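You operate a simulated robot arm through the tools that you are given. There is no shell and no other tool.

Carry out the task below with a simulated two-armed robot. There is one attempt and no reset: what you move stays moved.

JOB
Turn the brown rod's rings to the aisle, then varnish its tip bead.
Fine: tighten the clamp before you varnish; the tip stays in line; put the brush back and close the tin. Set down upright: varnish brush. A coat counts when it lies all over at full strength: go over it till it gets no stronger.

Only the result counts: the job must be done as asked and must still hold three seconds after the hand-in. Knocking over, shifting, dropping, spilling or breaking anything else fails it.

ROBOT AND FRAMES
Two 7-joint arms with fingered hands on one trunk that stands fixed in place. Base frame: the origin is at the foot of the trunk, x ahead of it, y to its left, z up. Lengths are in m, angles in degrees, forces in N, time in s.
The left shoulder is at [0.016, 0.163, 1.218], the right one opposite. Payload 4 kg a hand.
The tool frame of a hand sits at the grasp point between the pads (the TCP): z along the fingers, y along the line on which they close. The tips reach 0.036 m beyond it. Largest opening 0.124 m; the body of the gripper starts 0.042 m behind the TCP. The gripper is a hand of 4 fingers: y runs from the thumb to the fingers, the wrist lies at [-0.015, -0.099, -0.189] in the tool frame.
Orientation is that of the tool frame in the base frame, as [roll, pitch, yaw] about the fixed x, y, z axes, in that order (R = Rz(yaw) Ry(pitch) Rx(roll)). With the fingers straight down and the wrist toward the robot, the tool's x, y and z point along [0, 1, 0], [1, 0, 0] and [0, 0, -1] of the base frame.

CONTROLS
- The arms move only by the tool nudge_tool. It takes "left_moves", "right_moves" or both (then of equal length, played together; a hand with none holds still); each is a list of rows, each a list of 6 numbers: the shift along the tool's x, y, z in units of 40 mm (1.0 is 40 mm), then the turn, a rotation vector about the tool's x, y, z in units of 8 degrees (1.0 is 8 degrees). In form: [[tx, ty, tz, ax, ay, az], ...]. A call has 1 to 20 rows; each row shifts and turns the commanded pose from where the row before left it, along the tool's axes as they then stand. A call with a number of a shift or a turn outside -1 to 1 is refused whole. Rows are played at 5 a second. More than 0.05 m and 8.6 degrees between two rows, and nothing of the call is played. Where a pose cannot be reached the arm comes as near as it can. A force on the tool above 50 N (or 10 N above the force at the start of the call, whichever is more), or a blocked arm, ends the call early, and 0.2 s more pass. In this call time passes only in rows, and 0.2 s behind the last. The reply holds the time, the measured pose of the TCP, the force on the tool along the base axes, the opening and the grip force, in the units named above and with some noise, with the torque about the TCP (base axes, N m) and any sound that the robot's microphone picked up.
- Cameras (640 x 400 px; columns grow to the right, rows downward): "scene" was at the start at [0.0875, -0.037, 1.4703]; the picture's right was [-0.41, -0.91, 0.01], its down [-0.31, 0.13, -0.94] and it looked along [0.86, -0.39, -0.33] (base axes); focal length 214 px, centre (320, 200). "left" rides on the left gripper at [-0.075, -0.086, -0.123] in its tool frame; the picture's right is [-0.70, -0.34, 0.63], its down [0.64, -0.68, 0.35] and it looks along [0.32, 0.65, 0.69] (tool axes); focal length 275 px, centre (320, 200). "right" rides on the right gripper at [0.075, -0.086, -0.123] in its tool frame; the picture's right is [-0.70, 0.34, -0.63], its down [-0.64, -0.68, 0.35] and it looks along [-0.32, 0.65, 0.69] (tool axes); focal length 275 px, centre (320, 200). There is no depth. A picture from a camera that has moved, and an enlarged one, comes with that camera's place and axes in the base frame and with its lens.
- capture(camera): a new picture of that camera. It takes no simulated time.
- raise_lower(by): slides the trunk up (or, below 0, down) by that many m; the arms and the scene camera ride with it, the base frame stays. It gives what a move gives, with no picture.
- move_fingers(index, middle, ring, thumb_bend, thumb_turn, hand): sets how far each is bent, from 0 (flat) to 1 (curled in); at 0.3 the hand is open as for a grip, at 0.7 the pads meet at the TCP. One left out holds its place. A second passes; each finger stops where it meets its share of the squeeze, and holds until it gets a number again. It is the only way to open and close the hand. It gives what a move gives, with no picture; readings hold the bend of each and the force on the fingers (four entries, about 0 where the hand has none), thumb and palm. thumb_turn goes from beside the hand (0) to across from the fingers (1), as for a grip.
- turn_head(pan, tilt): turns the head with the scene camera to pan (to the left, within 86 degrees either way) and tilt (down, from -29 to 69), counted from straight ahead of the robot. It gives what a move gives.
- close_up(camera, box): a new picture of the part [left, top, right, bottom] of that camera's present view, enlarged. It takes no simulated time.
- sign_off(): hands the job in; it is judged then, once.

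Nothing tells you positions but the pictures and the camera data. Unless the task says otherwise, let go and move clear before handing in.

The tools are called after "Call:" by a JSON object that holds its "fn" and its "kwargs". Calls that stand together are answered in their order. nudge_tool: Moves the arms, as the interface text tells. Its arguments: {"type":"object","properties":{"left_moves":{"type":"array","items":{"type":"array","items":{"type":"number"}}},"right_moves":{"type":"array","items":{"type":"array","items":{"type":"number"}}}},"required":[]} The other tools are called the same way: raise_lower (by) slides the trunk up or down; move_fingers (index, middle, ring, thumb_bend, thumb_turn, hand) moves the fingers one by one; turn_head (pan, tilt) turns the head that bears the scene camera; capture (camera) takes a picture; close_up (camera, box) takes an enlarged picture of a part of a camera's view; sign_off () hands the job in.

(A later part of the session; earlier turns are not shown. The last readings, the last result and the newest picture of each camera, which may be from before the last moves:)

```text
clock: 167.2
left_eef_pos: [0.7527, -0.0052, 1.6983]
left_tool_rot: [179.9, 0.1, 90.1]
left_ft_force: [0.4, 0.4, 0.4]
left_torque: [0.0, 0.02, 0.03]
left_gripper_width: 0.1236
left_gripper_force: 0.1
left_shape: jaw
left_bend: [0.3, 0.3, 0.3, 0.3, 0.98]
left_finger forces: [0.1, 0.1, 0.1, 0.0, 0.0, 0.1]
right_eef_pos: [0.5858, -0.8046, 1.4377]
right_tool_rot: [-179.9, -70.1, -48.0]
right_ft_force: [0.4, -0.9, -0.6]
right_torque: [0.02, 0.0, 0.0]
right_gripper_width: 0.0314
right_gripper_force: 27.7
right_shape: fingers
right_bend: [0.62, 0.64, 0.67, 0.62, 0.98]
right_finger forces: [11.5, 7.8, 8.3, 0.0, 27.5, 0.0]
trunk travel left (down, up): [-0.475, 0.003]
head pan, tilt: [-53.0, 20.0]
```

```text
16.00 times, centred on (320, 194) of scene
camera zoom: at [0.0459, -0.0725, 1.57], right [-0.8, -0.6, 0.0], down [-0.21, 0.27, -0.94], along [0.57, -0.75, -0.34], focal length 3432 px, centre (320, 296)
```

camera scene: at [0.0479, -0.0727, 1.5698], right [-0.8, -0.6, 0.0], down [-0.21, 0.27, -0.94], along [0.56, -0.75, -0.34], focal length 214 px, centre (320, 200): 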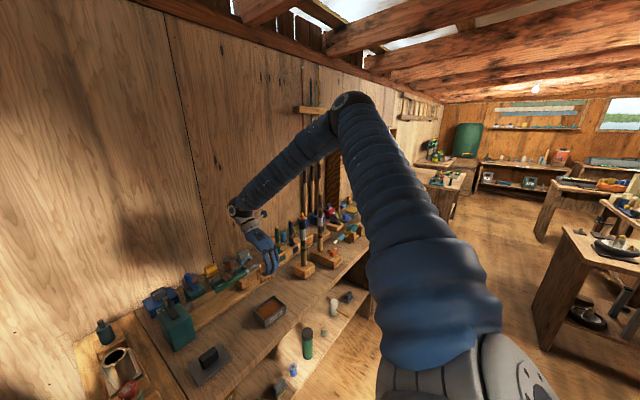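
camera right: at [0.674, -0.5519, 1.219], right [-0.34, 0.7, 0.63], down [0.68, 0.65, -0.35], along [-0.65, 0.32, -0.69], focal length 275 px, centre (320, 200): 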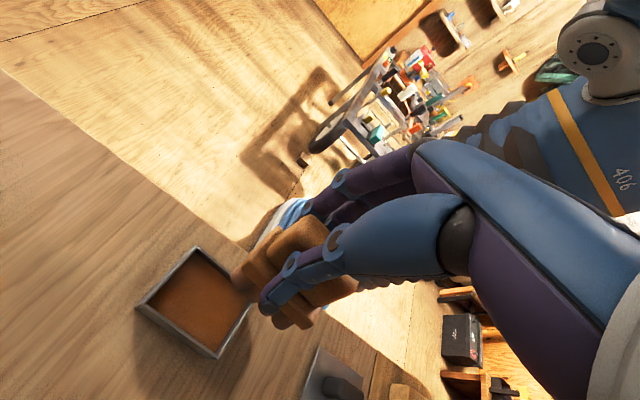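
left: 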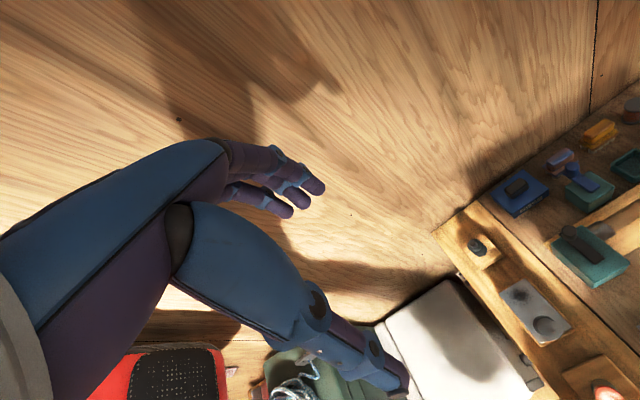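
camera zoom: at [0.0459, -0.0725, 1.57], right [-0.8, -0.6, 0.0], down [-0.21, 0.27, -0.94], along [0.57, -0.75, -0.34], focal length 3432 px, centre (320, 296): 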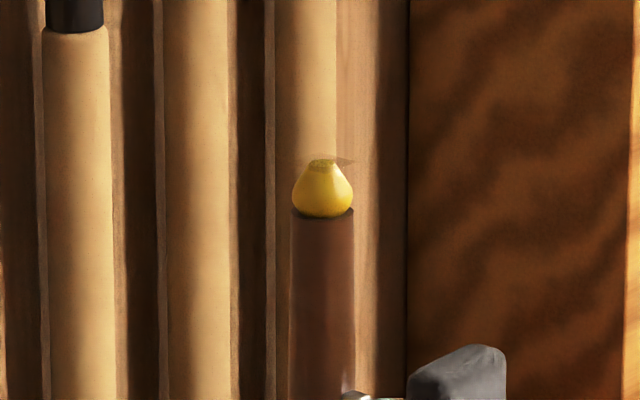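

No visible change on the bead. I'll look closely at the tufts themselves to judge how wet they are.

Call:
{"fn": "close_up", "kwargs": {"camera": "right", "box": [226, 266, 276, 306]}}

Call:
{"fn": "close_up", "kwargs": {"camera": "right", "box": [216, 226, 256, 266]}}

```text
10.00 times, centred on (251, 286) of right
camera zoom: at [0.59, -0.6814, 1.5484], right [-0.81, 0.39, -0.44], down [0.58, 0.38, -0.72], along [-0.12, -0.84, -0.53], focal length 2753 px, centre (1010, -660)
```

zoom: 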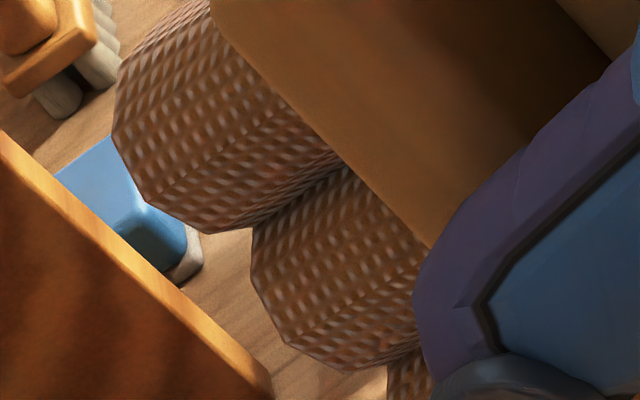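

```text
10.00 times, centred on (236, 246) of right
camera zoom: at [0.59, -0.6814, 1.5484], right [-0.81, 0.39, -0.44], down [0.58, 0.38, -0.72], along [-0.12, -0.84, -0.53], focal length 2753 px, centre (1160, -260)
```

zoom: 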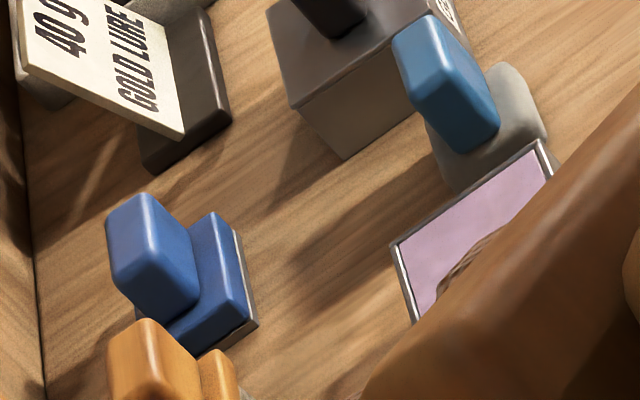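

The tufts are still fully brown, so it's loaded. Perhaps each complete pass adds a little, so I'll try full sweeps in which the brush crosses and leaves the bead each time.

Call:
{"fn": "nudge_tool", "kwargs": {"right_moves": [[-0.9, 0, 0, 0, 0, 0], [-0.9, 0, 0, 0, 0, 0], [-0.9, 0, 0, 0, 0, 0], [-0.9, 0, 0, 0, 0, 0], [0, 0.75, 0, 0, 0, 0], [0, 0, 0.65, 0, 0, 0], [0, 0, 0.9, 0, 0, 0], [0, 0, 0.8, 0, 0, 0]]}}

Call:
{"fn": "nudge_tool", "kwargs": {"right_moves": [[0, -0.375, 0, 0, 0, 0], [0, -0.375, 0, 0, 0, 0], [0, -0.375, 0, 0, 0, 0], [0, -0.375, 0, 0, 0, 0], [0, 0.375, 0, 0, 0, 0], [0, 0.375, 0, 0, 0, 0], [0, 0.375, 0, 0, 0, 0], [0, 0.375, 0, 0, 0, 0], [0, -0.375, 0, 0, 0, 0], [0, -0.375, 0, 0, 0, 0], [0, -0.375, 0, 0, 0, 0], [0, -0.375, 0, 0, 0, 0], [0, 0.375, 0, 0, 0, 0], [0, 0.375, 0, 0, 0, 0], [0, 0.375, 0, 0, 0, 0], [0, 0.375, 0, 0, 0, 0]]}}

Call:
{"fn": "close_up", "kwargs": {"camera": "right", "box": [200, 220, 320, 340]}}

```text
clock: 169.0
left_eef_pos: [0.753, -0.0091, 1.6978]
left_tool_rot: [179.9, 0.1, 90.1]
left_ft_force: [0.4, -0.4, -0.2]
left_torque: [0.0, 0.05, 0.02]
left_gripper_width: 0.1236
left_gripper_force: 0.1
left_shape: jaw
left_bend: [0.3, 0.3, 0.3, 0.3, 0.98]
left_finger forces: [0.0, 0.1, 0.0, 0.1, 0.0, 0.0]
right_eef_pos: [0.5878, -0.8534, 1.2669]
right_tool_rot: [-179.6, -70.0, -48.3]
right_ft_force: [0.2, -0.2, -1.8]
right_torque: [0.03, 0.01, -0.01]
right_gripper_width: 0.0312
right_gripper_force: 26.7
right_shape: fingers
right_bend: [0.62, 0.64, 0.67, 0.62, 0.98]
right_finger forces: [11.5, 7.6, 8.4, 0.0, 27.4, 0.1]
trunk travel left (down, up): [-0.475, 0.003]
head pan, tilt: [-53.0, 20.0]
```

```text
clock: 172.4
left_eef_pos: [0.7515, -0.0055, 1.6996]
left_tool_rot: [179.9, -0.1, 90.1]
left_ft_force: [-0.4, 0.4, 0.8]
left_torque: [0.04, -0.01, 0.01]
left_gripper_width: 0.1239
left_gripper_force: 0.2
left_shape: jaw
left_bend: [0.3, 0.3, 0.3, 0.3, 0.98]
left_finger forces: [0.0, 0.0, 0.0, 0.0, 0.0, 0.0]
right_eef_pos: [0.587, -0.851, 1.2683]
right_tool_rot: [-179.6, -70.1, -48.4]
right_ft_force: [-1.0, -0.8, -0.7]
right_torque: [0.04, 0.0, 0.02]
right_gripper_width: 0.0316
right_gripper_force: 28.4
right_shape: fingers
right_bend: [0.62, 0.64, 0.68, 0.62, 0.98]
right_finger forces: [12.2, 8.2, 8.2, 0.1, 28.9, 0.0]
trunk travel left (down, up): [-0.475, 0.003]
head pan, tilt: [-53.0, 20.0]
```

```text
3.33 times, centred on (260, 280) of right
camera zoom: at [0.591, -0.7278, 1.3792], right [-0.81, 0.39, -0.44], down [0.58, 0.38, -0.72], along [-0.12, -0.84, -0.53], focal length 918 px, centre (520, -67)
```

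zoom: 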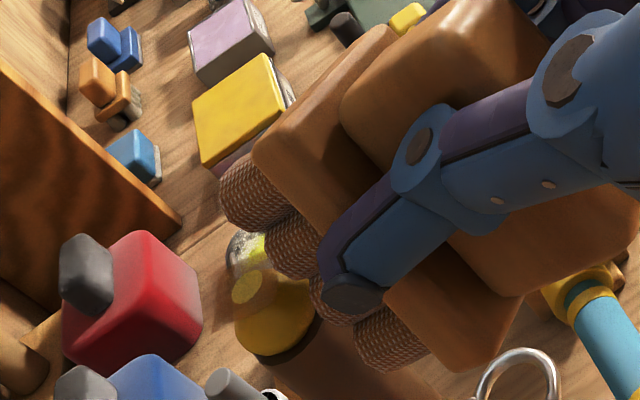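

Call:
{"fn": "close_up", "kwargs": {"camera": "right", "box": [229, 298, 261, 326]}}

Call:
{"fn": "close_up", "kwargs": {"camera": "scene", "box": [312, 188, 328, 200]}}

```text
14.29 times, centred on (245, 312) of right
camera zoom: at [0.591, -0.7278, 1.3792], right [-0.81, 0.39, -0.44], down [0.58, 0.38, -0.72], along [-0.12, -0.84, -0.53], focal length 3932 px, centre (1391, -1400)
```

zoom: 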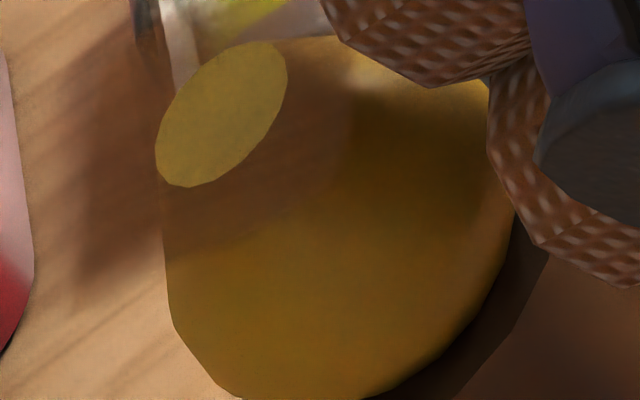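

```text
16.00 times, centred on (320, 194) of scene
camera zoom: at [0.0447, -0.0732, 1.57], right [-0.8, -0.6, 0.0], down [-0.21, 0.27, -0.94], along [0.57, -0.75, -0.34], focal length 3432 px, centre (320, 296)
```

zoom: 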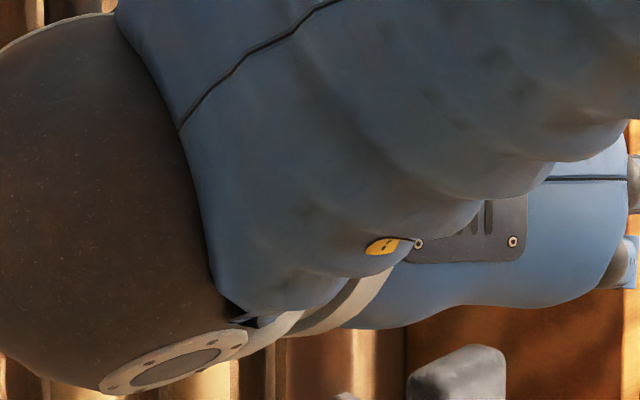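

Now I can see it: in close-up the upper band of the bead is clearly tinted brown, while the flat top and the lower bulge are still yellow. So the coat goes only where tufts touch. I'll level the brush so the tuft ends meet the bulge instead of the upper slope.

Call:
{"fn": "nudge_tool", "kwargs": {"right_moves": [[0, 0, -0.8, 0, 0, 0], [0, -0.7, 0, 0, 0, 0], [0, 0, 0, 0, 0.625, 0], [0, 0, 0, 0, 0.625, 0], [0, 0, 0, 0, 0.625, 0]]}}

Call:
{"fn": "close_up", "kwargs": {"camera": "right", "box": [180, 220, 320, 340]}}

```text
clock: 173.6
left_eef_pos: [0.7561, -0.0059, 1.6968]
left_tool_rot: [-179.9, 0.1, 90.0]
left_ft_force: [0.8, -0.2, 0.0]
left_torque: [0.0, -0.01, -0.01]
left_gripper_width: 0.1237
left_gripper_force: 0.1
left_shape: jaw
left_bend: [0.3, 0.3, 0.3, 0.3, 0.98]
left_finger forces: [0.0, 0.1, 0.0, 0.0, 0.1, 0.0]
right_eef_pos: [0.59, -0.8117, 1.2772]
right_tool_rot: [-179.1, -85.1, -48.7]
right_ft_force: [-0.2, 0.7, -1.0]
right_torque: [0.05, 0.02, 0.0]
right_gripper_width: 0.0315
right_gripper_force: 28.6
right_shape: fingers
right_bend: [0.62, 0.64, 0.68, 0.62, 0.98]
right_finger forces: [12.2, 8.0, 8.3, 0.0, 28.7, 0.0]
trunk travel left (down, up): [-0.475, 0.003]
head pan, tilt: [-53.0, 20.0]
```

```text
3.33 times, centred on (250, 280) of right
camera zoom: at [0.5776, -0.6684, 1.362], right [-0.71, 0.29, -0.64], down [0.7, 0.24, -0.67], along [-0.04, -0.93, -0.37], focal length 918 px, centre (553, -67)
```

zoom: 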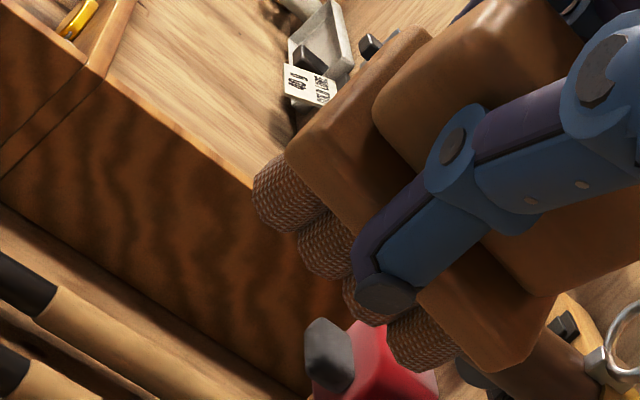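

The brush is about 4 cm too high for the bulge now; lowering it and checking alignment.

Call:
{"fn": "nudge_tool", "kwargs": {"right_moves": [[-0.5, 0, 0.04, 0, 0, 0], [-0.5, 0, 0.04, 0, 0, 0]]}}

Call:
{"fn": "close_up", "kwargs": {"camera": "right", "box": [180, 220, 320, 340]}}

Call:
{"fn": "nudge_tool", "kwargs": {"right_moves": [[0, 0, 0.3, 0, 0, 0], [0, 0, 0.12, 0, 0, 0]]}}

```text
clock: 174.2
left_eef_pos: [0.7553, -0.006, 1.6975]
left_tool_rot: [-179.8, 0.0, 90.0]
left_ft_force: [-0.8, -0.7, -0.1]
left_torque: [0.0, -0.03, 0.03]
left_gripper_width: 0.1239
left_gripper_force: 0.1
left_shape: jaw
left_bend: [0.3, 0.3, 0.3, 0.3, 0.98]
left_finger forces: [0.1, 0.1, 0.0, 0.0, 0.1, 0.1]
right_eef_pos: [0.5888, -0.8131, 1.2385]
right_tool_rot: [-178.8, -85.0, -49.0]
right_ft_force: [0.9, 0.1, -0.4]
right_torque: [0.01, 0.02, 0.0]
right_gripper_width: 0.0316
right_gripper_force: 28.5
right_shape: fingers
right_bend: [0.62, 0.64, 0.68, 0.62, 0.98]
right_finger forces: [12.3, 8.1, 8.2, 0.0, 28.8, 0.0]
trunk travel left (down, up): [-0.475, 0.003]
head pan, tilt: [-53.0, 20.0]
```

```text
3.33 times, centred on (250, 280) of right
camera zoom: at [0.5758, -0.6699, 1.3226], right [-0.71, 0.29, -0.64], down [0.7, 0.24, -0.67], along [-0.04, -0.93, -0.38], focal length 918 px, centre (553, -67)
```

zoom: 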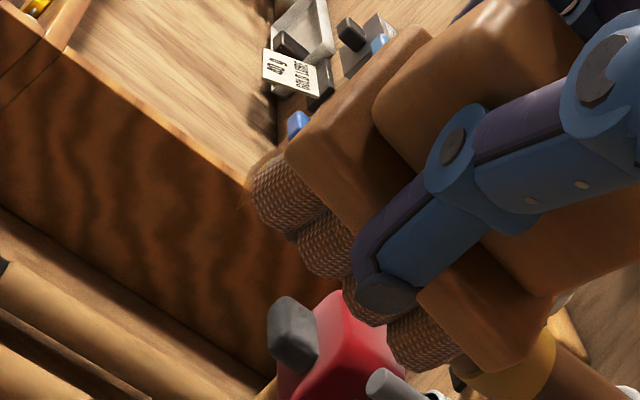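

```text
clock: 174.8
left_eef_pos: [0.7546, -0.0066, 1.698]
left_tool_rot: [-179.9, 0.0, 90.0]
left_ft_force: [-0.1, -0.2, 0.1]
left_torque: [-0.01, 0.03, -0.01]
left_gripper_width: 0.1238
left_gripper_force: 0.0
left_shape: jaw
left_bend: [0.3, 0.3, 0.3, 0.3, 0.98]
left_finger forces: [0.0, 0.0, 0.1, 0.1, 0.0, 0.0]
right_eef_pos: [0.6013, -0.8256, 1.2381]
right_tool_rot: [-178.9, -85.1, -49.0]
right_ft_force: [-0.1, 1.0, -1.2]
right_torque: [0.02, 0.01, 0.02]
right_gripper_width: 0.0317
right_gripper_force: 28.5
right_shape: fingers
right_bend: [0.62, 0.64, 0.68, 0.62, 0.98]
right_finger forces: [12.2, 8.0, 8.1, 0.0, 28.8, 0.1]
trunk travel left (down, up): [-0.475, 0.003]
head pan, tilt: [-53.0, 20.0]
```

Call:
{"fn": "nudge_tool", "kwargs": {"right_moves": [[0, 0, 0.08, 0, 0, 0]]}}

Call:
{"fn": "nudge_tool", "kwargs": {"right_moves": [[0, 0, 0.06, 0, 0, 0]]}}

Call:
{"fn": "nudge_tool", "kwargs": {"right_moves": [[0, 0, 0.05, 0, 0, 0]]}}

Call:
{"fn": "nudge_tool", "kwargs": {"right_moves": [[0, 0, 0.05, 0, 0, 0]]}}

```text
clock: 175.2
left_eef_pos: [0.7536, -0.0068, 1.6978]
left_tool_rot: [-179.9, 0.0, 90.0]
left_ft_force: [0.5, 0.3, -0.1]
left_torque: [0.02, 0.02, 0.01]
left_gripper_width: 0.1239
left_gripper_force: 0.1
left_shape: jaw
left_bend: [0.3, 0.3, 0.3, 0.3, 0.98]
left_finger forces: [0.1, 0.0, 0.1, 0.2, 0.0, 0.0]
right_eef_pos: [0.6047, -0.8261, 1.2372]
right_tool_rot: [-177.9, -85.0, -50.0]
right_ft_force: [-0.4, -0.2, -0.3]
right_torque: [0.03, 0.04, -0.01]
right_gripper_width: 0.0319
right_gripper_force: 28.5
right_shape: fingers
right_bend: [0.62, 0.64, 0.68, 0.62, 0.98]
right_finger forces: [12.2, 8.1, 8.2, 0.0, 28.8, 0.1]
trunk travel left (down, up): [-0.475, 0.003]
head pan, tilt: [-53.0, 20.0]
```

```text
clock: 175.6
left_eef_pos: [0.7536, -0.0066, 1.6979]
left_tool_rot: [180.0, 0.0, 90.0]
left_ft_force: [-0.6, -0.8, -0.7]
left_torque: [-0.02, 0.0, -0.01]
left_gripper_width: 0.1237
left_gripper_force: 0.0
left_shape: jaw
left_bend: [0.3, 0.3, 0.3, 0.3, 0.98]
left_finger forces: [0.0, 0.1, 0.0, 0.0, 0.0, 0.0]
right_eef_pos: [0.6032, -0.8284, 1.2373]
right_tool_rot: [-179.0, -85.0, -48.9]
right_ft_force: [-2.8, 3.0, -0.2]
right_torque: [0.05, 0.02, -0.05]
right_gripper_width: 0.0317
right_gripper_force: 29.6
right_shape: fingers
right_bend: [0.62, 0.64, 0.68, 0.62, 0.98]
right_finger forces: [12.4, 8.7, 8.3, 0.1, 29.5, 0.0]
trunk travel left (down, up): [-0.475, 0.003]
head pan, tilt: [-53.0, 20.0]
```

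```text
clock: 176.0
left_eef_pos: [0.7523, -0.0046, 1.6985]
left_tool_rot: [180.0, 0.1, 90.1]
left_ft_force: [-0.7, 0.4, 0.3]
left_torque: [0.03, 0.01, -0.02]
left_gripper_width: 0.1236
left_gripper_force: 0.0
left_shape: jaw
left_bend: [0.3, 0.3, 0.3, 0.3, 0.98]
left_finger forces: [0.0, 0.0, 0.0, 0.0, 0.1, 0.1]
right_eef_pos: [0.6041, -0.8289, 1.2385]
right_tool_rot: [179.6, -85.0, -47.6]
right_ft_force: [-10.0, 9.8, -1.0]
right_torque: [0.06, 0.07, -0.09]
right_gripper_width: 0.032
right_gripper_force: 31.7
right_shape: fingers
right_bend: [0.62, 0.64, 0.68, 0.62, 0.98]
right_finger forces: [12.4, 10.9, 8.1, 0.1, 31.6, 0.1]
trunk travel left (down, up): [-0.475, 0.003]
head pan, tilt: [-53.0, 20.0]
```

```text
clock: 176.4
left_eef_pos: [0.7515, -0.0047, 1.6988]
left_tool_rot: [180.0, 0.1, 90.0]
left_ft_force: [0.1, -0.9, -0.5]
left_torque: [0.01, 0.02, -0.01]
left_gripper_width: 0.1236
left_gripper_force: 0.1
left_shape: jaw
left_bend: [0.3, 0.3, 0.3, 0.3, 0.98]
left_finger forces: [0.0, 0.0, 0.0, 0.1, 0.0, 0.0]
right_eef_pos: [0.6043, -0.8294, 1.2382]
right_tool_rot: [-179.3, -85.0, -48.7]
right_ft_force: [-23.6, 21.3, -0.2]
right_torque: [0.11, 0.12, -0.2]
right_gripper_width: 0.0319
right_gripper_force: 37.3
right_shape: fingers
right_bend: [0.62, 0.64, 0.68, 0.62, 0.98]
right_finger forces: [18.3, 13.6, 8.5, 0.0, 34.2, 0.1]
trunk travel left (down, up): [-0.475, 0.003]
head pan, tilt: [-53.0, 20.0]
```

That was pressing partly on the rod below the bead. I'll back off, raise the brush so only the lowest tufts meet the bead's bulge, and approach again.

Call:
{"fn": "nudge_tool", "kwargs": {"right_moves": [[0, 0, -0.3, 0, 0, 0], [0.66, 0, 0, 0, 0, 0], [0, 0, 0.2, 0, 0, 0]]}}

Call:
{"fn": "close_up", "kwargs": {"camera": "right", "box": [180, 220, 320, 340]}}

Call:
{"fn": "nudge_tool", "kwargs": {"right_moves": [[0, 0, 0.06, 0, 0, 0]]}}

Call:
{"fn": "nudge_tool", "kwargs": {"right_moves": [[0, 0, 0.05, 0, 0, 0]]}}

```text
clock: 177.2
left_eef_pos: [0.754, -0.008, 1.6962]
left_tool_rot: [-179.9, 0.1, 90.0]
left_ft_force: [-0.4, -0.3, -0.3]
left_torque: [0.01, -0.01, 0.0]
left_gripper_width: 0.1235
left_gripper_force: 0.0
left_shape: jaw
left_bend: [0.3, 0.3, 0.3, 0.3, 0.98]
left_finger forces: [0.0, 0.0, 0.0, 0.1, 0.0, 0.0]
right_eef_pos: [0.6049, -0.8304, 1.2616]
right_tool_rot: [-179.6, -85.0, -48.4]
right_ft_force: [0.0, -0.5, -0.6]
right_torque: [0.0, 0.01, -0.01]
right_gripper_width: 0.0317
right_gripper_force: 28.1
right_shape: fingers
right_bend: [0.62, 0.64, 0.67, 0.62, 0.98]
right_finger forces: [12.2, 7.2, 8.4, 0.0, 27.9, 0.1]
trunk travel left (down, up): [-0.475, 0.003]
head pan, tilt: [-53.0, 20.0]
```

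```text
3.33 times, centred on (250, 280) of right
camera zoom: at [0.5923, -0.6871, 1.3461], right [-0.71, 0.29, -0.64], down [0.7, 0.24, -0.67], along [-0.04, -0.93, -0.37], focal length 918 px, centre (553, -67)
```

zoom: 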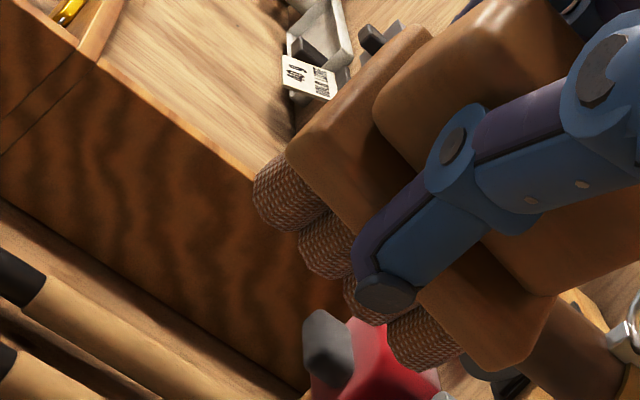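

```text
clock: 177.6
left_eef_pos: [0.7538, -0.0062, 1.6973]
left_tool_rot: [-180.0, 0.0, 90.0]
left_ft_force: [-0.1, 0.7, -1.1]
left_torque: [-0.01, 0.0, 0.01]
left_gripper_width: 0.1238
left_gripper_force: 0.1
left_shape: jaw
left_bend: [0.3, 0.3, 0.3, 0.3, 0.98]
left_finger forces: [0.0, 0.0, 0.0, 0.0, 0.1, 0.0]
right_eef_pos: [0.6056, -0.8305, 1.2633]
right_tool_rot: [179.9, -85.1, -47.8]
right_ft_force: [-6.1, 4.9, 2.9]
right_torque: [-0.02, 0.02, -0.07]
right_gripper_width: 0.032
right_gripper_force: 29.2
right_shape: fingers
right_bend: [0.62, 0.64, 0.67, 0.62, 0.98]
right_finger forces: [12.0, 9.1, 8.3, 0.0, 29.6, 0.0]
trunk travel left (down, up): [-0.475, 0.003]
head pan, tilt: [-53.0, 20.0]
```

```text
clock: 178.0
left_eef_pos: [0.7521, -0.0042, 1.6989]
left_tool_rot: [-180.0, 0.1, 90.0]
left_ft_force: [0.8, 0.4, -0.1]
left_torque: [0.0, 0.01, 0.0]
left_gripper_width: 0.1236
left_gripper_force: 0.0
left_shape: jaw
left_bend: [0.3, 0.3, 0.3, 0.3, 0.98]
left_finger forces: [0.0, 0.0, 0.1, 0.0, 0.1, 0.0]
right_eef_pos: [0.6063, -0.8311, 1.2629]
right_tool_rot: [178.7, -85.1, -46.7]
right_ft_force: [-11.1, 9.3, 4.4]
right_torque: [0.09, 0.19, -0.21]
right_gripper_width: 0.0318
right_gripper_force: 32.5
right_shape: fingers
right_bend: [0.62, 0.64, 0.67, 0.62, 0.98]
right_finger forces: [11.9, 13.3, 8.6, 0.1, 31.4, 0.0]
trunk travel left (down, up): [-0.475, 0.003]
head pan, tilt: [-53.0, 20.0]
```

Good, contact on the bulge with some lift. Easing slightly and stroking.

Call:
{"fn": "nudge_tool", "kwargs": {"right_moves": [[0, 0, -0.04, 0, 0, 0], [0, 0.15, 0, 0, 0, 0], [0, 0.15, 0, 0, 0, 0], [0, -0.15, 0, 0, 0, 0], [0, -0.15, 0, 0, 0, 0], [0, -0.15, 0, 0, 0, 0], [0, -0.15, 0, 0, 0, 0], [0, 0.15, 0, 0, 0, 0], [0, 0.15, 0, 0, 0, 0], [0.1, 0, 0, 0, 0, 0], [0, 0.15, 0, 0, 0, 0], [0, 0.15, 0, 0, 0, 0], [0, -0.15, 0, 0, 0, 0], [0, -0.15, 0, 0, 0, 0], [0, -0.15, 0, 0, 0, 0], [0, -0.15, 0, 0, 0, 0], [0, 0.15, 0, 0, 0, 0], [0, 0.15, 0, 0, 0, 0], [-0.1, 0, 0, 0, 0, 0]]}}

Call:
{"fn": "nudge_tool", "kwargs": {"right_moves": [[0, 0, -0.8, 0, 0, 0], [0.9, 0, 0, 0, 0, 0], [0.9, 0, 0, 0, 0, 0], [0.9, 0, 0, 0, 0, 0]]}}

Call:
{"fn": "capture", "kwargs": {"camera": "right"}}

Call:
{"fn": "close_up", "kwargs": {"camera": "scene", "box": [312, 188, 328, 200]}}

```text
clock: 182.0
left_eef_pos: [0.7524, -0.0055, 1.6973]
left_tool_rot: [179.9, 0.1, 90.0]
left_ft_force: [0.2, 0.0, 0.4]
left_torque: [-0.01, 0.02, 0.01]
left_gripper_width: 0.1235
left_gripper_force: 0.1
left_shape: jaw
left_bend: [0.3, 0.3, 0.3, 0.3, 0.98]
left_finger forces: [0.1, 0.0, 0.0, 0.0, 0.0, 0.1]
right_eef_pos: [0.6061, -0.8325, 1.2642]
right_tool_rot: [178.6, -85.1, -46.6]
right_ft_force: [-6.0, 4.2, 1.1]
right_torque: [0.06, 0.13, -0.14]
right_gripper_width: 0.0318
right_gripper_force: 30.3
right_shape: fingers
right_bend: [0.62, 0.64, 0.68, 0.62, 0.97]
right_finger forces: [12.8, 10.9, 8.0, 0.0, 29.7, 0.0]
trunk travel left (down, up): [-0.475, 0.003]
head pan, tilt: [-53.0, 20.0]
```

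```text
clock: 183.0
left_eef_pos: [0.7516, -0.0063, 1.698]
left_tool_rot: [180.0, 0.1, 90.1]
left_ft_force: [0.4, -0.3, 0.2]
left_torque: [-0.04, -0.02, 0.0]
left_gripper_width: 0.1236
left_gripper_force: 0.1
left_shape: jaw
left_bend: [0.3, 0.3, 0.3, 0.3, 0.98]
left_finger forces: [0.0, 0.0, 0.0, 0.1, 0.0, 0.0]
right_eef_pos: [0.589, -0.8136, 1.3753]
right_tool_rot: [-178.5, -85.1, -49.4]
right_ft_force: [-0.3, -0.3, -0.4]
right_torque: [0.02, 0.04, -0.02]
right_gripper_width: 0.0318
right_gripper_force: 28.2
right_shape: fingers
right_bend: [0.62, 0.64, 0.68, 0.62, 0.97]
right_finger forces: [12.5, 7.7, 8.0, 0.0, 28.2, 0.0]
trunk travel left (down, up): [-0.475, 0.003]
head pan, tilt: [-53.0, 20.0]
```

```text
taken
camera right: at [0.5754, -0.6712, 1.4601], right [-0.71, 0.29, -0.64], down [0.7, 0.24, -0.67], along [-0.04, -0.93, -0.37], focal length 275 px, centre (320, 200)
```

right: 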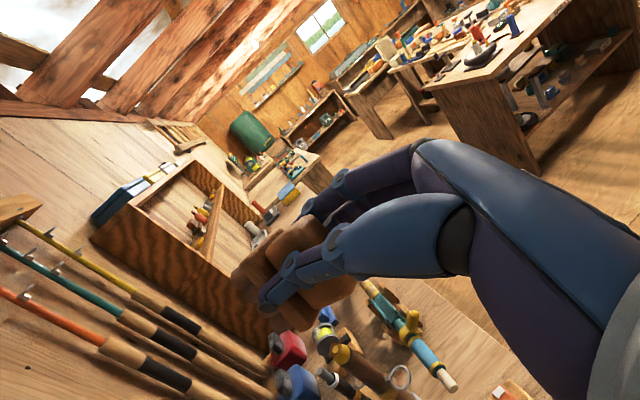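

```text
16.00 times, centred on (320, 194) of scene
camera zoom: at [0.0451, -0.0725, 1.57], right [-0.8, -0.6, 0.0], down [-0.21, 0.27, -0.94], along [0.57, -0.75, -0.34], focal length 3432 px, centre (320, 296)
```

zoom: 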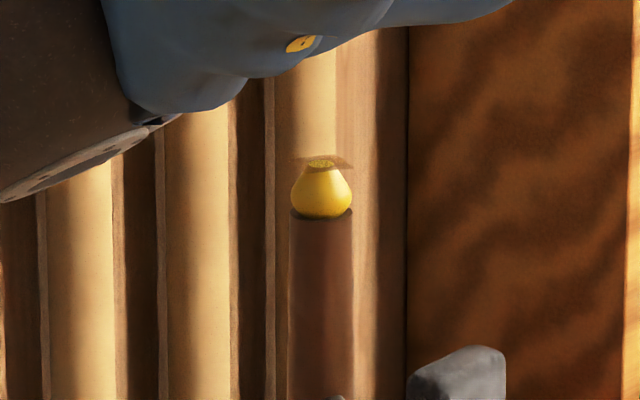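

The head view now shows a translucent brown film around the top edge of the bead. Let me look at it from the right camera.

Call:
{"fn": "close_up", "kwargs": {"camera": "right", "box": [322, 338, 362, 372]}}

Call:
{"fn": "close_up", "kwargs": {"camera": "scene", "box": [316, 188, 324, 194]}}

```text
11.76 times, centred on (342, 355) of right
camera zoom: at [0.5754, -0.6712, 1.4601], right [-0.71, 0.29, -0.64], down [0.7, 0.24, -0.67], along [-0.04, -0.93, -0.37], focal length 3238 px, centre (61, -1624)
```

zoom: 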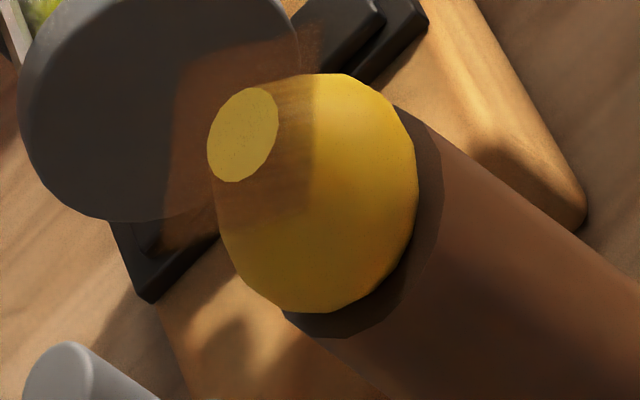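

```text
16.00 times, centred on (320, 191) of scene
camera zoom: at [0.0451, -0.0725, 1.57], right [-0.8, -0.6, 0.0], down [-0.21, 0.27, -0.94], along [0.57, -0.75, -0.34], focal length 3432 px, centre (320, 344)
```

zoom: 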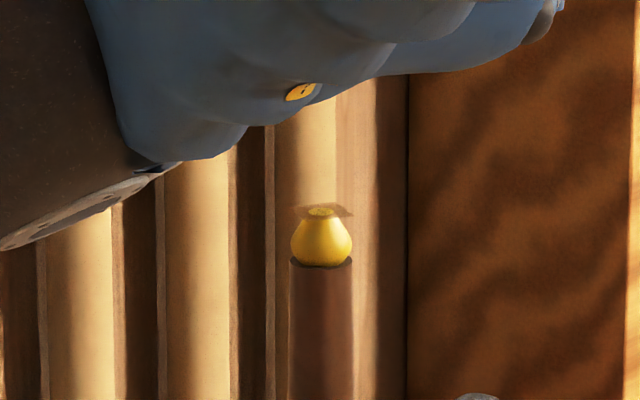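

Now it's clear: the coat is a square translucent film centred on top of the bead (seen edge-on from the head), already partly there. So I must sweep over the top of the bead with the tuft ends pointing down. I'll fetch a fresh load first; returning to the tool-down attitude.

Call:
{"fn": "nudge_tool", "kwargs": {"right_moves": [[-0.0125, -0.25, -0.854, 0, 0, 0], [-0.0125, -0.25, -0.854, 0, 0, 0], [-0.0125, -0.25, -0.854, 0, 0, 0], [-0.0125, -0.25, -0.854, 0, 0, 0], [-0.0125, -0.25, -0.854, 0, 0, 0], [-0.0125, -0.25, -0.854, 0, 0, 0], [0, 0, 0, 0, -0.885, 0], [0, 0, 0, 0, -0.885, 0], [0, 0, 0, 0, -0.885, 0], [0, 0, 0, 0, -0.885, 0], [0, 0, 0, 0, -0.885, 0], [0, 0, 0, 0, -0.885, 0], [0, 0, 0, 0, -0.885, 0], [0, 0, 0, 0, -0.885, 0], [0, 0, 0, 0, -0.885, 0], [0, 0, 0, 0, -0.885, 0], [0, 0, 0, 0, -0.885, 0], [0, 0, 0, 0, -0.885, 0]]}}

Call:
{"fn": "nudge_tool", "kwargs": {"right_moves": [[0, 0, 0, 0, 0, -0.965], [0, 0, 0, 0, 0, -0.965], [0, 0, 0, 0, 0, -0.965], [0, 0, 0, 0, 0, -0.965], [0, 0, 0, 0, 0, -0.965], [0, 0, 0, 0, 0, -0.965], [0, 0, 0, 0, 0, -0.965], [0, 0, 0, 0, 0, -0.965], [0, 0, 0, 0, 0, -0.965], [0, 0, 0, 0, 0, -0.965], [0, 0, 0, 0, 0, -0.965], [0, 0, 0, 0, 0, -0.965], [0, 0, 0, 0, 0, -0.965], [0, 0, 0, 0, 0, -0.965], [0, 0, 0, 0, 0, -0.965], [0, 0, 0, 0, 0, -0.965], [0, 0, 0, 0, 0, -0.965], [0, 0, 0, 0, 0, -0.965]]}}

```text
clock: 186.8
left_eef_pos: [0.7539, -0.0071, 1.6974]
left_tool_rot: [-180.0, 0.1, 90.0]
left_ft_force: [0.0, 0.6, -0.4]
left_torque: [0.02, 0.02, 0.03]
left_gripper_width: 0.1237
left_gripper_force: 0.0
left_shape: jaw
left_bend: [0.3, 0.3, 0.3, 0.3, 0.98]
left_finger forces: [0.0, 0.0, 0.0, 0.0, 0.0, 0.0]
right_eef_pos: [0.5009, -0.6233, 1.387]
right_tool_rot: [-180.0, 0.0, -48.0]
right_ft_force: [-0.3, -0.4, -1.2]
right_torque: [-0.01, 0.0, 0.0]
right_gripper_width: 0.0319
right_gripper_force: 27.6
right_shape: fingers
right_bend: [0.62, 0.64, 0.68, 0.62, 0.98]
right_finger forces: [12.3, 7.5, 7.9, 0.1, 27.8, 0.0]
trunk travel left (down, up): [-0.475, 0.003]
head pan, tilt: [-53.0, 20.0]
```

```text
clock: 190.6
left_eef_pos: [0.7534, -0.0074, 1.6972]
left_tool_rot: [180.0, 0.0, 90.0]
left_ft_force: [-0.4, 0.3, -0.3]
left_torque: [0.0, 0.03, -0.02]
left_gripper_width: 0.1239
left_gripper_force: 0.1
left_shape: jaw
left_bend: [0.3, 0.3, 0.3, 0.3, 0.98]
left_finger forces: [0.0, 0.0, 0.1, 0.1, 0.1, 0.1]
right_eef_pos: [0.5004, -0.6238, 1.3883]
right_tool_rot: [179.8, 0.0, 91.3]
right_ft_force: [0.2, 0.2, -0.6]
right_torque: [-0.02, 0.04, -0.01]
right_gripper_width: 0.0319
right_gripper_force: 27.7
right_shape: fingers
right_bend: [0.62, 0.64, 0.68, 0.62, 0.98]
right_finger forces: [12.1, 7.4, 7.8, 0.0, 27.6, 0.0]
trunk travel left (down, up): [-0.475, 0.003]
head pan, tilt: [-53.0, 20.0]
```

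Call:
{"fn": "nudge_tool", "kwargs": {"right_moves": [[0.397, 0.244, 0.895, 0, 0, 0.16], [0.397, 0.244, 0.895, 0, 0, 0], [0.397, 0.244, 0.895, 0, 0, 0], [0.397, 0.244, 0.895, 0, 0, 0], [0.397, 0.244, 0.895, 0, 0, 0], [0.397, 0.244, 0.895, 0, 0, 0], [0.397, 0.244, 0.895, 0, 0, 0], [0.397, 0.244, 0.895, 0, 0, 0], [0.397, 0.244, 0.895, 0, 0, 0], [0.397, 0.244, 0.895, 0, 0, 0]]}}

Call:
{"fn": "close_up", "kwargs": {"camera": "scene", "box": [236, 272, 300, 332]}}

Call:
{"fn": "close_up", "kwargs": {"camera": "right", "box": [130, 200, 350, 360]}}

Call:
{"fn": "close_up", "kwargs": {"camera": "scene", "box": [308, 185, 332, 203]}}

```text
clock: 192.8
left_eef_pos: [0.7546, -0.0075, 1.6972]
left_tool_rot: [-179.9, 0.0, 90.0]
left_ft_force: [0.0, 0.0, 0.6]
left_torque: [0.02, -0.01, 0.0]
left_gripper_width: 0.1237
left_gripper_force: 0.1
left_shape: jaw
left_bend: [0.3, 0.3, 0.3, 0.3, 0.98]
left_finger forces: [0.0, 0.0, 0.1, 0.0, 0.0, 0.0]
right_eef_pos: [0.5991, -0.4662, 1.0284]
right_tool_rot: [179.9, 0.0, 89.7]
right_ft_force: [-0.4, 0.7, -1.6]
right_torque: [0.01, 0.02, -0.02]
right_gripper_width: 0.0316
right_gripper_force: 27.5
right_shape: fingers
right_bend: [0.62, 0.64, 0.68, 0.62, 0.98]
right_finger forces: [12.1, 7.3, 7.8, 0.0, 27.5, 0.1]
trunk travel left (down, up): [-0.475, 0.003]
head pan, tilt: [-53.0, 20.0]
```

```text
6.67 times, centred on (268, 302) of scene
camera zoom: at [0.0472, -0.0735, 1.5698], right [-0.8, -0.6, 0.0], down [-0.21, 0.27, -0.94], along [0.56, -0.75, -0.34], focal length 1430 px, centre (667, -480)
```

zoom: 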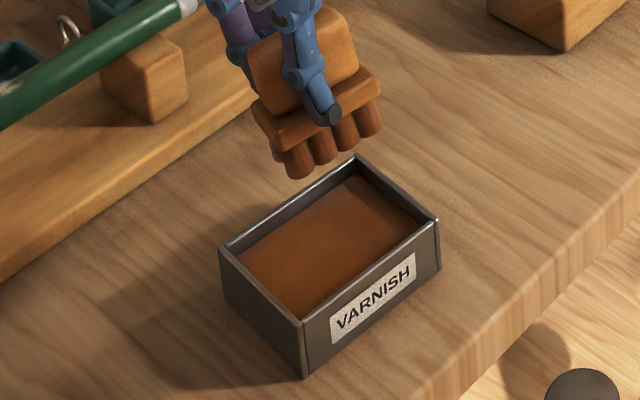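

```text
2.50 times, centred on (240, 280) of right
camera zoom: at [0.5142, -0.3916, 1.1502], right [0.33, -0.7, 0.63], down [-0.68, -0.64, -0.35], along [0.65, -0.32, -0.69], focal length 688 px, centre (520, 0)
```

zoom: 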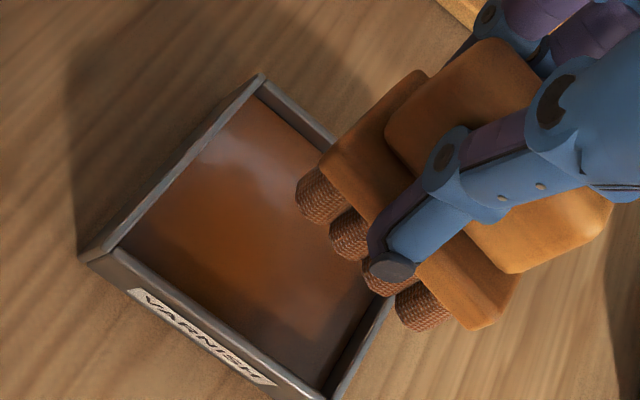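

```text
16.00 times, centred on (320, 194) of scene
camera zoom: at [0.0472, -0.0735, 1.5698], right [-0.8, -0.6, 0.0], down [-0.21, 0.27, -0.94], along [0.56, -0.75, -0.34], focal length 3432 px, centre (320, 296)
```

zoom: 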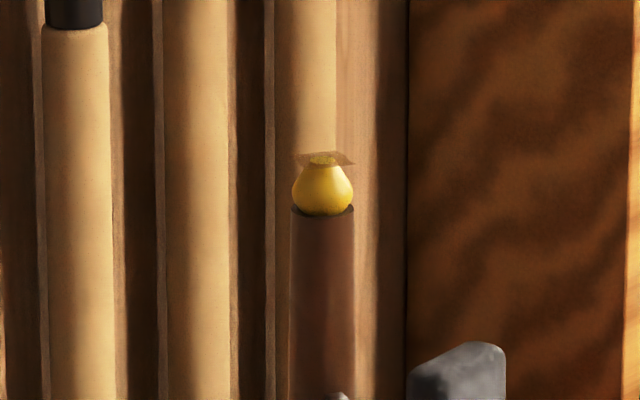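

Film visible on the bead top from here too. Dipping again.

Call:
{"fn": "nudge_tool", "kwargs": {"right_moves": [[0, 0, 0.7, 0, 0, 0], [0, 0, 0.7, 0, 0, 0], [0, 0, 0.38, 0, 0, 0]]}}

Call:
{"fn": "nudge_tool", "kwargs": {"right_moves": [[0, 0, 0.06, 0, 0, 0]]}}

Call:
{"fn": "close_up", "kwargs": {"camera": "scene", "box": [236, 272, 300, 332]}}

Call:
{"fn": "close_up", "kwargs": {"camera": "right", "box": [130, 200, 350, 360]}}

```text
clock: 193.6
left_eef_pos: [0.7538, -0.0074, 1.6971]
left_tool_rot: [-180.0, 0.0, 90.0]
left_ft_force: [-0.2, 0.7, 0.8]
left_torque: [-0.02, 0.03, 0.03]
left_gripper_width: 0.1236
left_gripper_force: 0.0
left_shape: jaw
left_bend: [0.3, 0.3, 0.3, 0.3, 0.98]
left_finger forces: [0.0, 0.0, 0.0, 0.0, 0.0, 0.0]
right_eef_pos: [0.5997, -0.4649, 0.9575]
right_tool_rot: [180.0, 0.1, 89.8]
right_ft_force: [0.3, -0.2, -0.5]
right_torque: [-0.03, 0.04, 0.01]
right_gripper_width: 0.0314
right_gripper_force: 27.1
right_shape: fingers
right_bend: [0.62, 0.64, 0.68, 0.62, 0.98]
right_finger forces: [12.1, 7.3, 7.9, 0.0, 27.3, 0.0]
trunk travel left (down, up): [-0.475, 0.003]
head pan, tilt: [-53.0, 20.0]
```

```text
clock: 194.0
left_eef_pos: [0.7534, -0.0062, 1.6988]
left_tool_rot: [-180.0, -0.1, 90.1]
left_ft_force: [0.1, 0.3, 0.1]
left_torque: [0.01, 0.01, 0.02]
left_gripper_width: 0.1238
left_gripper_force: 0.0
left_shape: jaw
left_bend: [0.3, 0.3, 0.3, 0.3, 0.98]
left_finger forces: [0.0, 0.0, 0.1, 0.0, 0.0, 0.1]
right_eef_pos: [0.5992, -0.4652, 0.957]
right_tool_rot: [179.8, 0.0, 89.7]
right_ft_force: [-0.8, -0.8, 2.4]
right_torque: [0.0, -0.01, 0.02]
right_gripper_width: 0.0317
right_gripper_force: 28.0
right_shape: fingers
right_bend: [0.62, 0.64, 0.68, 0.62, 0.98]
right_finger forces: [12.2, 7.4, 7.9, 0.0, 28.2, 0.0]
trunk travel left (down, up): [-0.475, 0.003]
head pan, tilt: [-53.0, 20.0]
```

```text
6.67 times, centred on (268, 302) of scene
camera zoom: at [0.0456, -0.073, 1.57], right [-0.8, -0.6, 0.0], down [-0.21, 0.27, -0.94], along [0.57, -0.75, -0.34], focal length 1430 px, centre (667, -480)
```

zoom: 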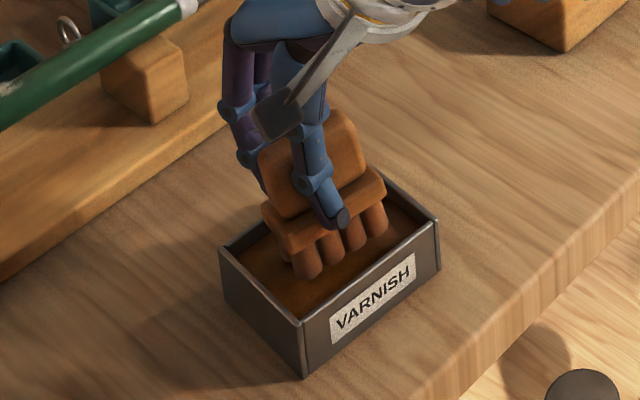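

```text
2.50 times, centred on (240, 280) of right
camera zoom: at [0.5135, -0.3898, 1.0783], right [0.33, -0.7, 0.64], down [-0.68, -0.64, -0.35], along [0.65, -0.32, -0.69], focal length 688 px, centre (520, 0)
```

zoom: 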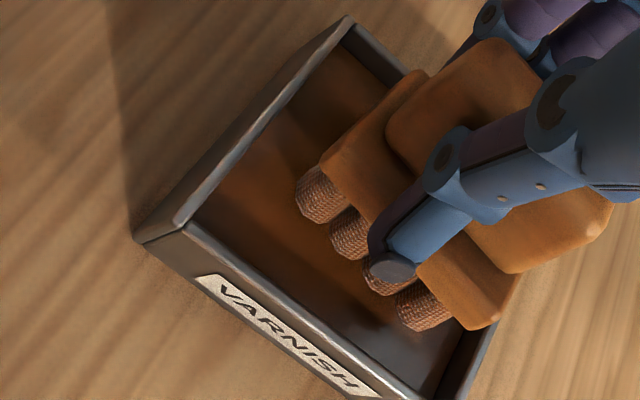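

Call:
{"fn": "nudge_tool", "kwargs": {"right_moves": [[0, 0, 0.06, 0, 0, 0], [0.08, 0, 0, 0, 0, 0], [-0.08, 0, 0, 0, 0, 0], [-0.08, 0, 0, 0, 0, 0], [0.08, 0, 0, 0, 0, 0]]}}

Call:
{"fn": "nudge_tool", "kwargs": {"right_moves": [[0, 0, -0.3, 0, 0, 0], [0, 0, -0.9, 0, 0, 0], [0, 0, -0.95, 0, 0, 0], [0, 0, -0.975, 0, 0, 0], [0, 0, -0.975, 0, 0, 0], [0, 0, -0.975, 0, 0, 0], [0, 0, -0.975, 0, 0, 0], [0, 0, -0.975, 0, 0, 0], [0, 0, -0.975, 0, 0, 0], [0, 0, -0.975, 0, 0, 0], [0, 0, -0.975, 0, 0, 0]]}}

Call:
{"fn": "nudge_tool", "kwargs": {"right_moves": [[0, 0, 0, 0, 0, 0.868], [0, 0, 0, 0, 0, 0.868], [0, 0, 0, 0, 0, 0.868], [0, 0, 0, 0, 0, 0.868], [0, 0, 0, 0, 0, 0.868], [0, 0, 0, 0, 0, 0.868], [0, 0, 0, 0, 0, 0.82], [0, 0, 0, -0.83, 0, 0], [0, 0, 0, -0.83, 0, 0], [0, 0, 0, -0.84, 0, 0]]}}

Call:
{"fn": "capture", "kwargs": {"camera": "right"}}

```text
clock: 195.2
left_eef_pos: [0.7529, -0.0066, 1.699]
left_tool_rot: [-179.9, 0.0, 90.0]
left_ft_force: [0.7, 0.3, 0.8]
left_torque: [0.03, -0.05, -0.02]
left_gripper_width: 0.1238
left_gripper_force: 0.1
left_shape: jaw
left_bend: [0.3, 0.3, 0.3, 0.3, 0.98]
left_finger forces: [0.0, 0.0, 0.0, 0.0, 0.1, 0.0]
right_eef_pos: [0.599, -0.4655, 0.956]
right_tool_rot: [179.9, 0.0, 89.7]
right_ft_force: [0.4, -2.2, 12.7]
right_torque: [0.1, -0.22, -0.03]
right_gripper_width: 0.0316
right_gripper_force: 30.9
right_shape: fingers
right_bend: [0.62, 0.64, 0.68, 0.62, 0.98]
right_finger forces: [14.2, 8.1, 7.5, 0.0, 31.2, 0.0]
trunk travel left (down, up): [-0.475, 0.003]
head pan, tilt: [-53.0, 20.0]
```

```text
clock: 197.6
left_eef_pos: [0.7544, -0.006, 1.6976]
left_tool_rot: [-179.9, 0.1, 89.9]
left_ft_force: [1.2, -0.5, -0.3]
left_torque: [-0.02, 0.01, -0.02]
left_gripper_width: 0.1238
left_gripper_force: 0.0
left_shape: jaw
left_bend: [0.3, 0.3, 0.3, 0.3, 0.98]
left_finger forces: [0.0, 0.1, 0.1, 0.1, 0.0, 0.0]
right_eef_pos: [0.5984, -0.4669, 1.3533]
right_tool_rot: [-180.0, 0.1, 89.7]
right_ft_force: [0.1, 0.8, 0.0]
right_torque: [0.02, 0.0, -0.02]
right_gripper_width: 0.0317
right_gripper_force: 26.5
right_shape: fingers
right_bend: [0.62, 0.64, 0.68, 0.62, 0.98]
right_finger forces: [11.7, 7.5, 7.7, 0.0, 26.9, 0.0]
trunk travel left (down, up): [-0.475, 0.003]
head pan, tilt: [-53.0, 20.0]
```

```text
clock: 199.8
left_eef_pos: [0.7533, -0.006, 1.6984]
left_tool_rot: [-179.9, 0.0, 90.0]
left_ft_force: [0.1, 0.6, -0.8]
left_torque: [0.0, 0.0, 0.03]
left_gripper_width: 0.1236
left_gripper_force: 0.1
left_shape: jaw
left_bend: [0.3, 0.3, 0.3, 0.3, 0.98]
left_finger forces: [0.0, 0.0, 0.0, 0.1, 0.0, 0.1]
right_eef_pos: [0.5972, -0.4641, 1.3527]
right_tool_rot: [159.9, 0.0, 41.5]
right_ft_force: [-0.9, -0.2, -0.6]
right_torque: [0.03, 0.01, 0.01]
right_gripper_width: 0.0316
right_gripper_force: 26.9
right_shape: fingers
right_bend: [0.62, 0.64, 0.68, 0.62, 0.98]
right_finger forces: [11.6, 7.4, 7.6, 0.0, 27.0, 0.0]
trunk travel left (down, up): [-0.475, 0.003]
head pan, tilt: [-53.0, 20.0]
```

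```text
taken
camera right: at [0.5731, -0.3231, 1.4371], right [-0.46, -0.54, 0.71], down [-0.83, -0.04, -0.56], along [0.33, -0.84, -0.43], focal length 275 px, centre (320, 200)
```

right: 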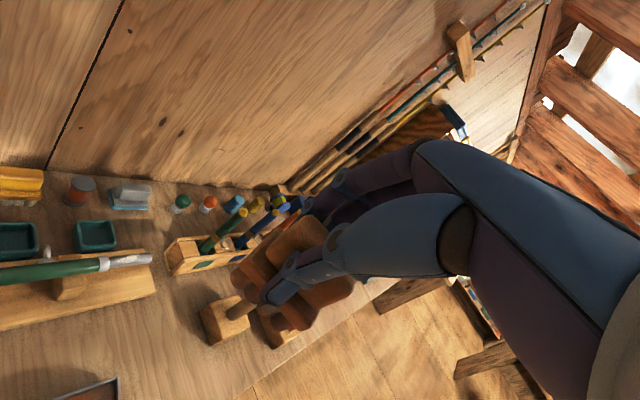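

Fresh load on. Carrying the brush back over the bead, tool pointing down.

Call:
{"fn": "nudge_tool", "kwargs": {"right_moves": [[-0.5166, 0.7364, 0.2268, 0, 0, 0], [-0.5166, 0.7364, 0.2268, 0, 0, 0], [-0.5166, 0.7364, 0.2268, 0, 0, 0], [-0.5166, 0.7364, 0.2268, 0, 0, 0], [-0.5166, 0.7364, 0.2268, 0, 0, 0], [-0.5166, 0.7364, 0.2268, 0, 0, 0], [-0.5166, 0.7364, 0.2268, 0, 0, 0], [-0.5166, 0.7364, 0.2268, 0, 0, 0], [-0.5166, 0.7364, 0.2268, 0, 0, 0], [-0.5166, 0.7364, 0.2268, 0, 0, 0], [-0.5166, 0.7364, 0.2268, 0, 0, 0]]}}

Call:
{"fn": "nudge_tool", "kwargs": {"right_moves": [[0, -0.171, 0.47, 0, 0, 0], [0, -0.171, 0.47, 0, 0, 0]]}}

Call:
{"fn": "close_up", "kwargs": {"camera": "scene", "box": [305, 175, 335, 205]}}

Call:
{"fn": "close_up", "kwargs": {"camera": "right", "box": [200, 240, 300, 340]}}

```text
clock: 202.2
left_eef_pos: [0.7539, -0.0072, 1.6986]
left_tool_rot: [-179.9, 0.0, 90.0]
left_ft_force: [-0.3, 0.0, -0.1]
left_torque: [0.02, 0.0, 0.02]
left_gripper_width: 0.1237
left_gripper_force: 0.0
left_shape: jaw
left_bend: [0.3, 0.3, 0.3, 0.3, 0.98]
left_finger forces: [0.0, 0.1, 0.0, 0.0, 0.0, 0.0]
right_eef_pos: [0.6515, -0.8697, 1.3678]
right_tool_rot: [160.0, -0.1, 41.6]
right_ft_force: [0.3, -0.5, -1.0]
right_torque: [0.01, 0.02, -0.01]
right_gripper_width: 0.0313
right_gripper_force: 27.3
right_shape: fingers
right_bend: [0.62, 0.64, 0.68, 0.62, 0.98]
right_finger forces: [11.7, 7.4, 7.6, 0.1, 27.1, 0.1]
trunk travel left (down, up): [-0.475, 0.003]
head pan, tilt: [-53.0, 20.0]
```

```text
clock: 202.8
left_eef_pos: [0.7549, -0.0066, 1.6978]
left_tool_rot: [180.0, 0.0, 89.9]
left_ft_force: [-0.2, 0.5, -0.4]
left_torque: [-0.01, -0.02, 0.01]
left_gripper_width: 0.1237
left_gripper_force: 0.0
left_shape: jaw
left_bend: [0.3, 0.3, 0.3, 0.3, 0.98]
left_finger forces: [0.0, 0.0, 0.0, 0.0, 0.0, 0.0]
right_eef_pos: [0.6518, -0.8705, 1.3275]
right_tool_rot: [159.8, 0.0, 41.6]
right_ft_force: [0.0, 0.5, -0.6]
right_torque: [0.05, -0.01, 0.0]
right_gripper_width: 0.0318
right_gripper_force: 26.8
right_shape: fingers
right_bend: [0.62, 0.64, 0.68, 0.62, 0.98]
right_finger forces: [11.6, 7.5, 7.6, 0.0, 27.0, 0.0]
trunk travel left (down, up): [-0.475, 0.003]
head pan, tilt: [-53.0, 20.0]
```

```text
13.33 times, centred on (320, 190) of scene
camera zoom: at [0.0464, -0.0739, 1.5698], right [-0.8, -0.6, 0.0], down [-0.21, 0.27, -0.94], along [0.57, -0.75, -0.34], focal length 2860 px, centre (320, 333)
```

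zoom: 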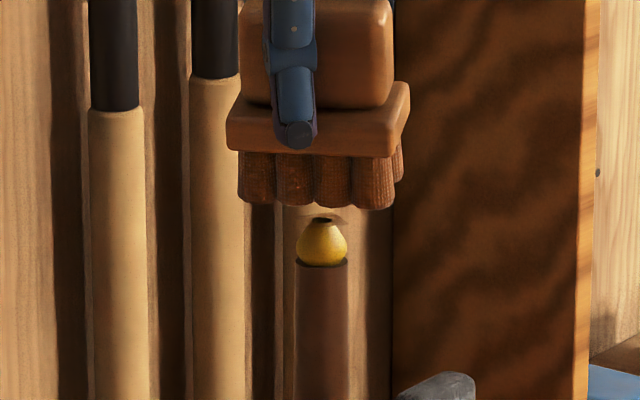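

```text
4.00 times, centred on (250, 290) of right
camera zoom: at [0.6276, -0.7292, 1.4131], right [-0.46, -0.54, 0.71], down [-0.83, -0.04, -0.56], along [0.33, -0.84, -0.43], focal length 1101 px, centre (600, -160)
```

zoom: 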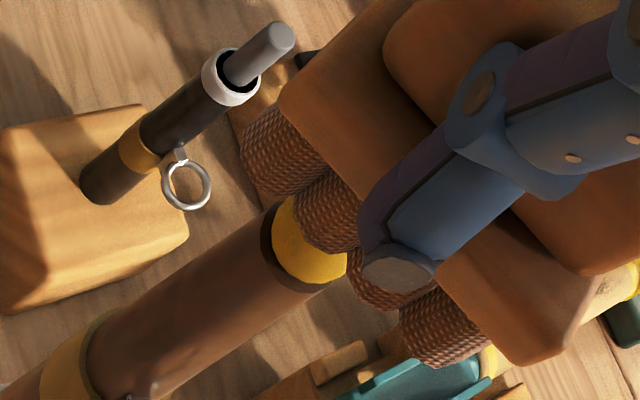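

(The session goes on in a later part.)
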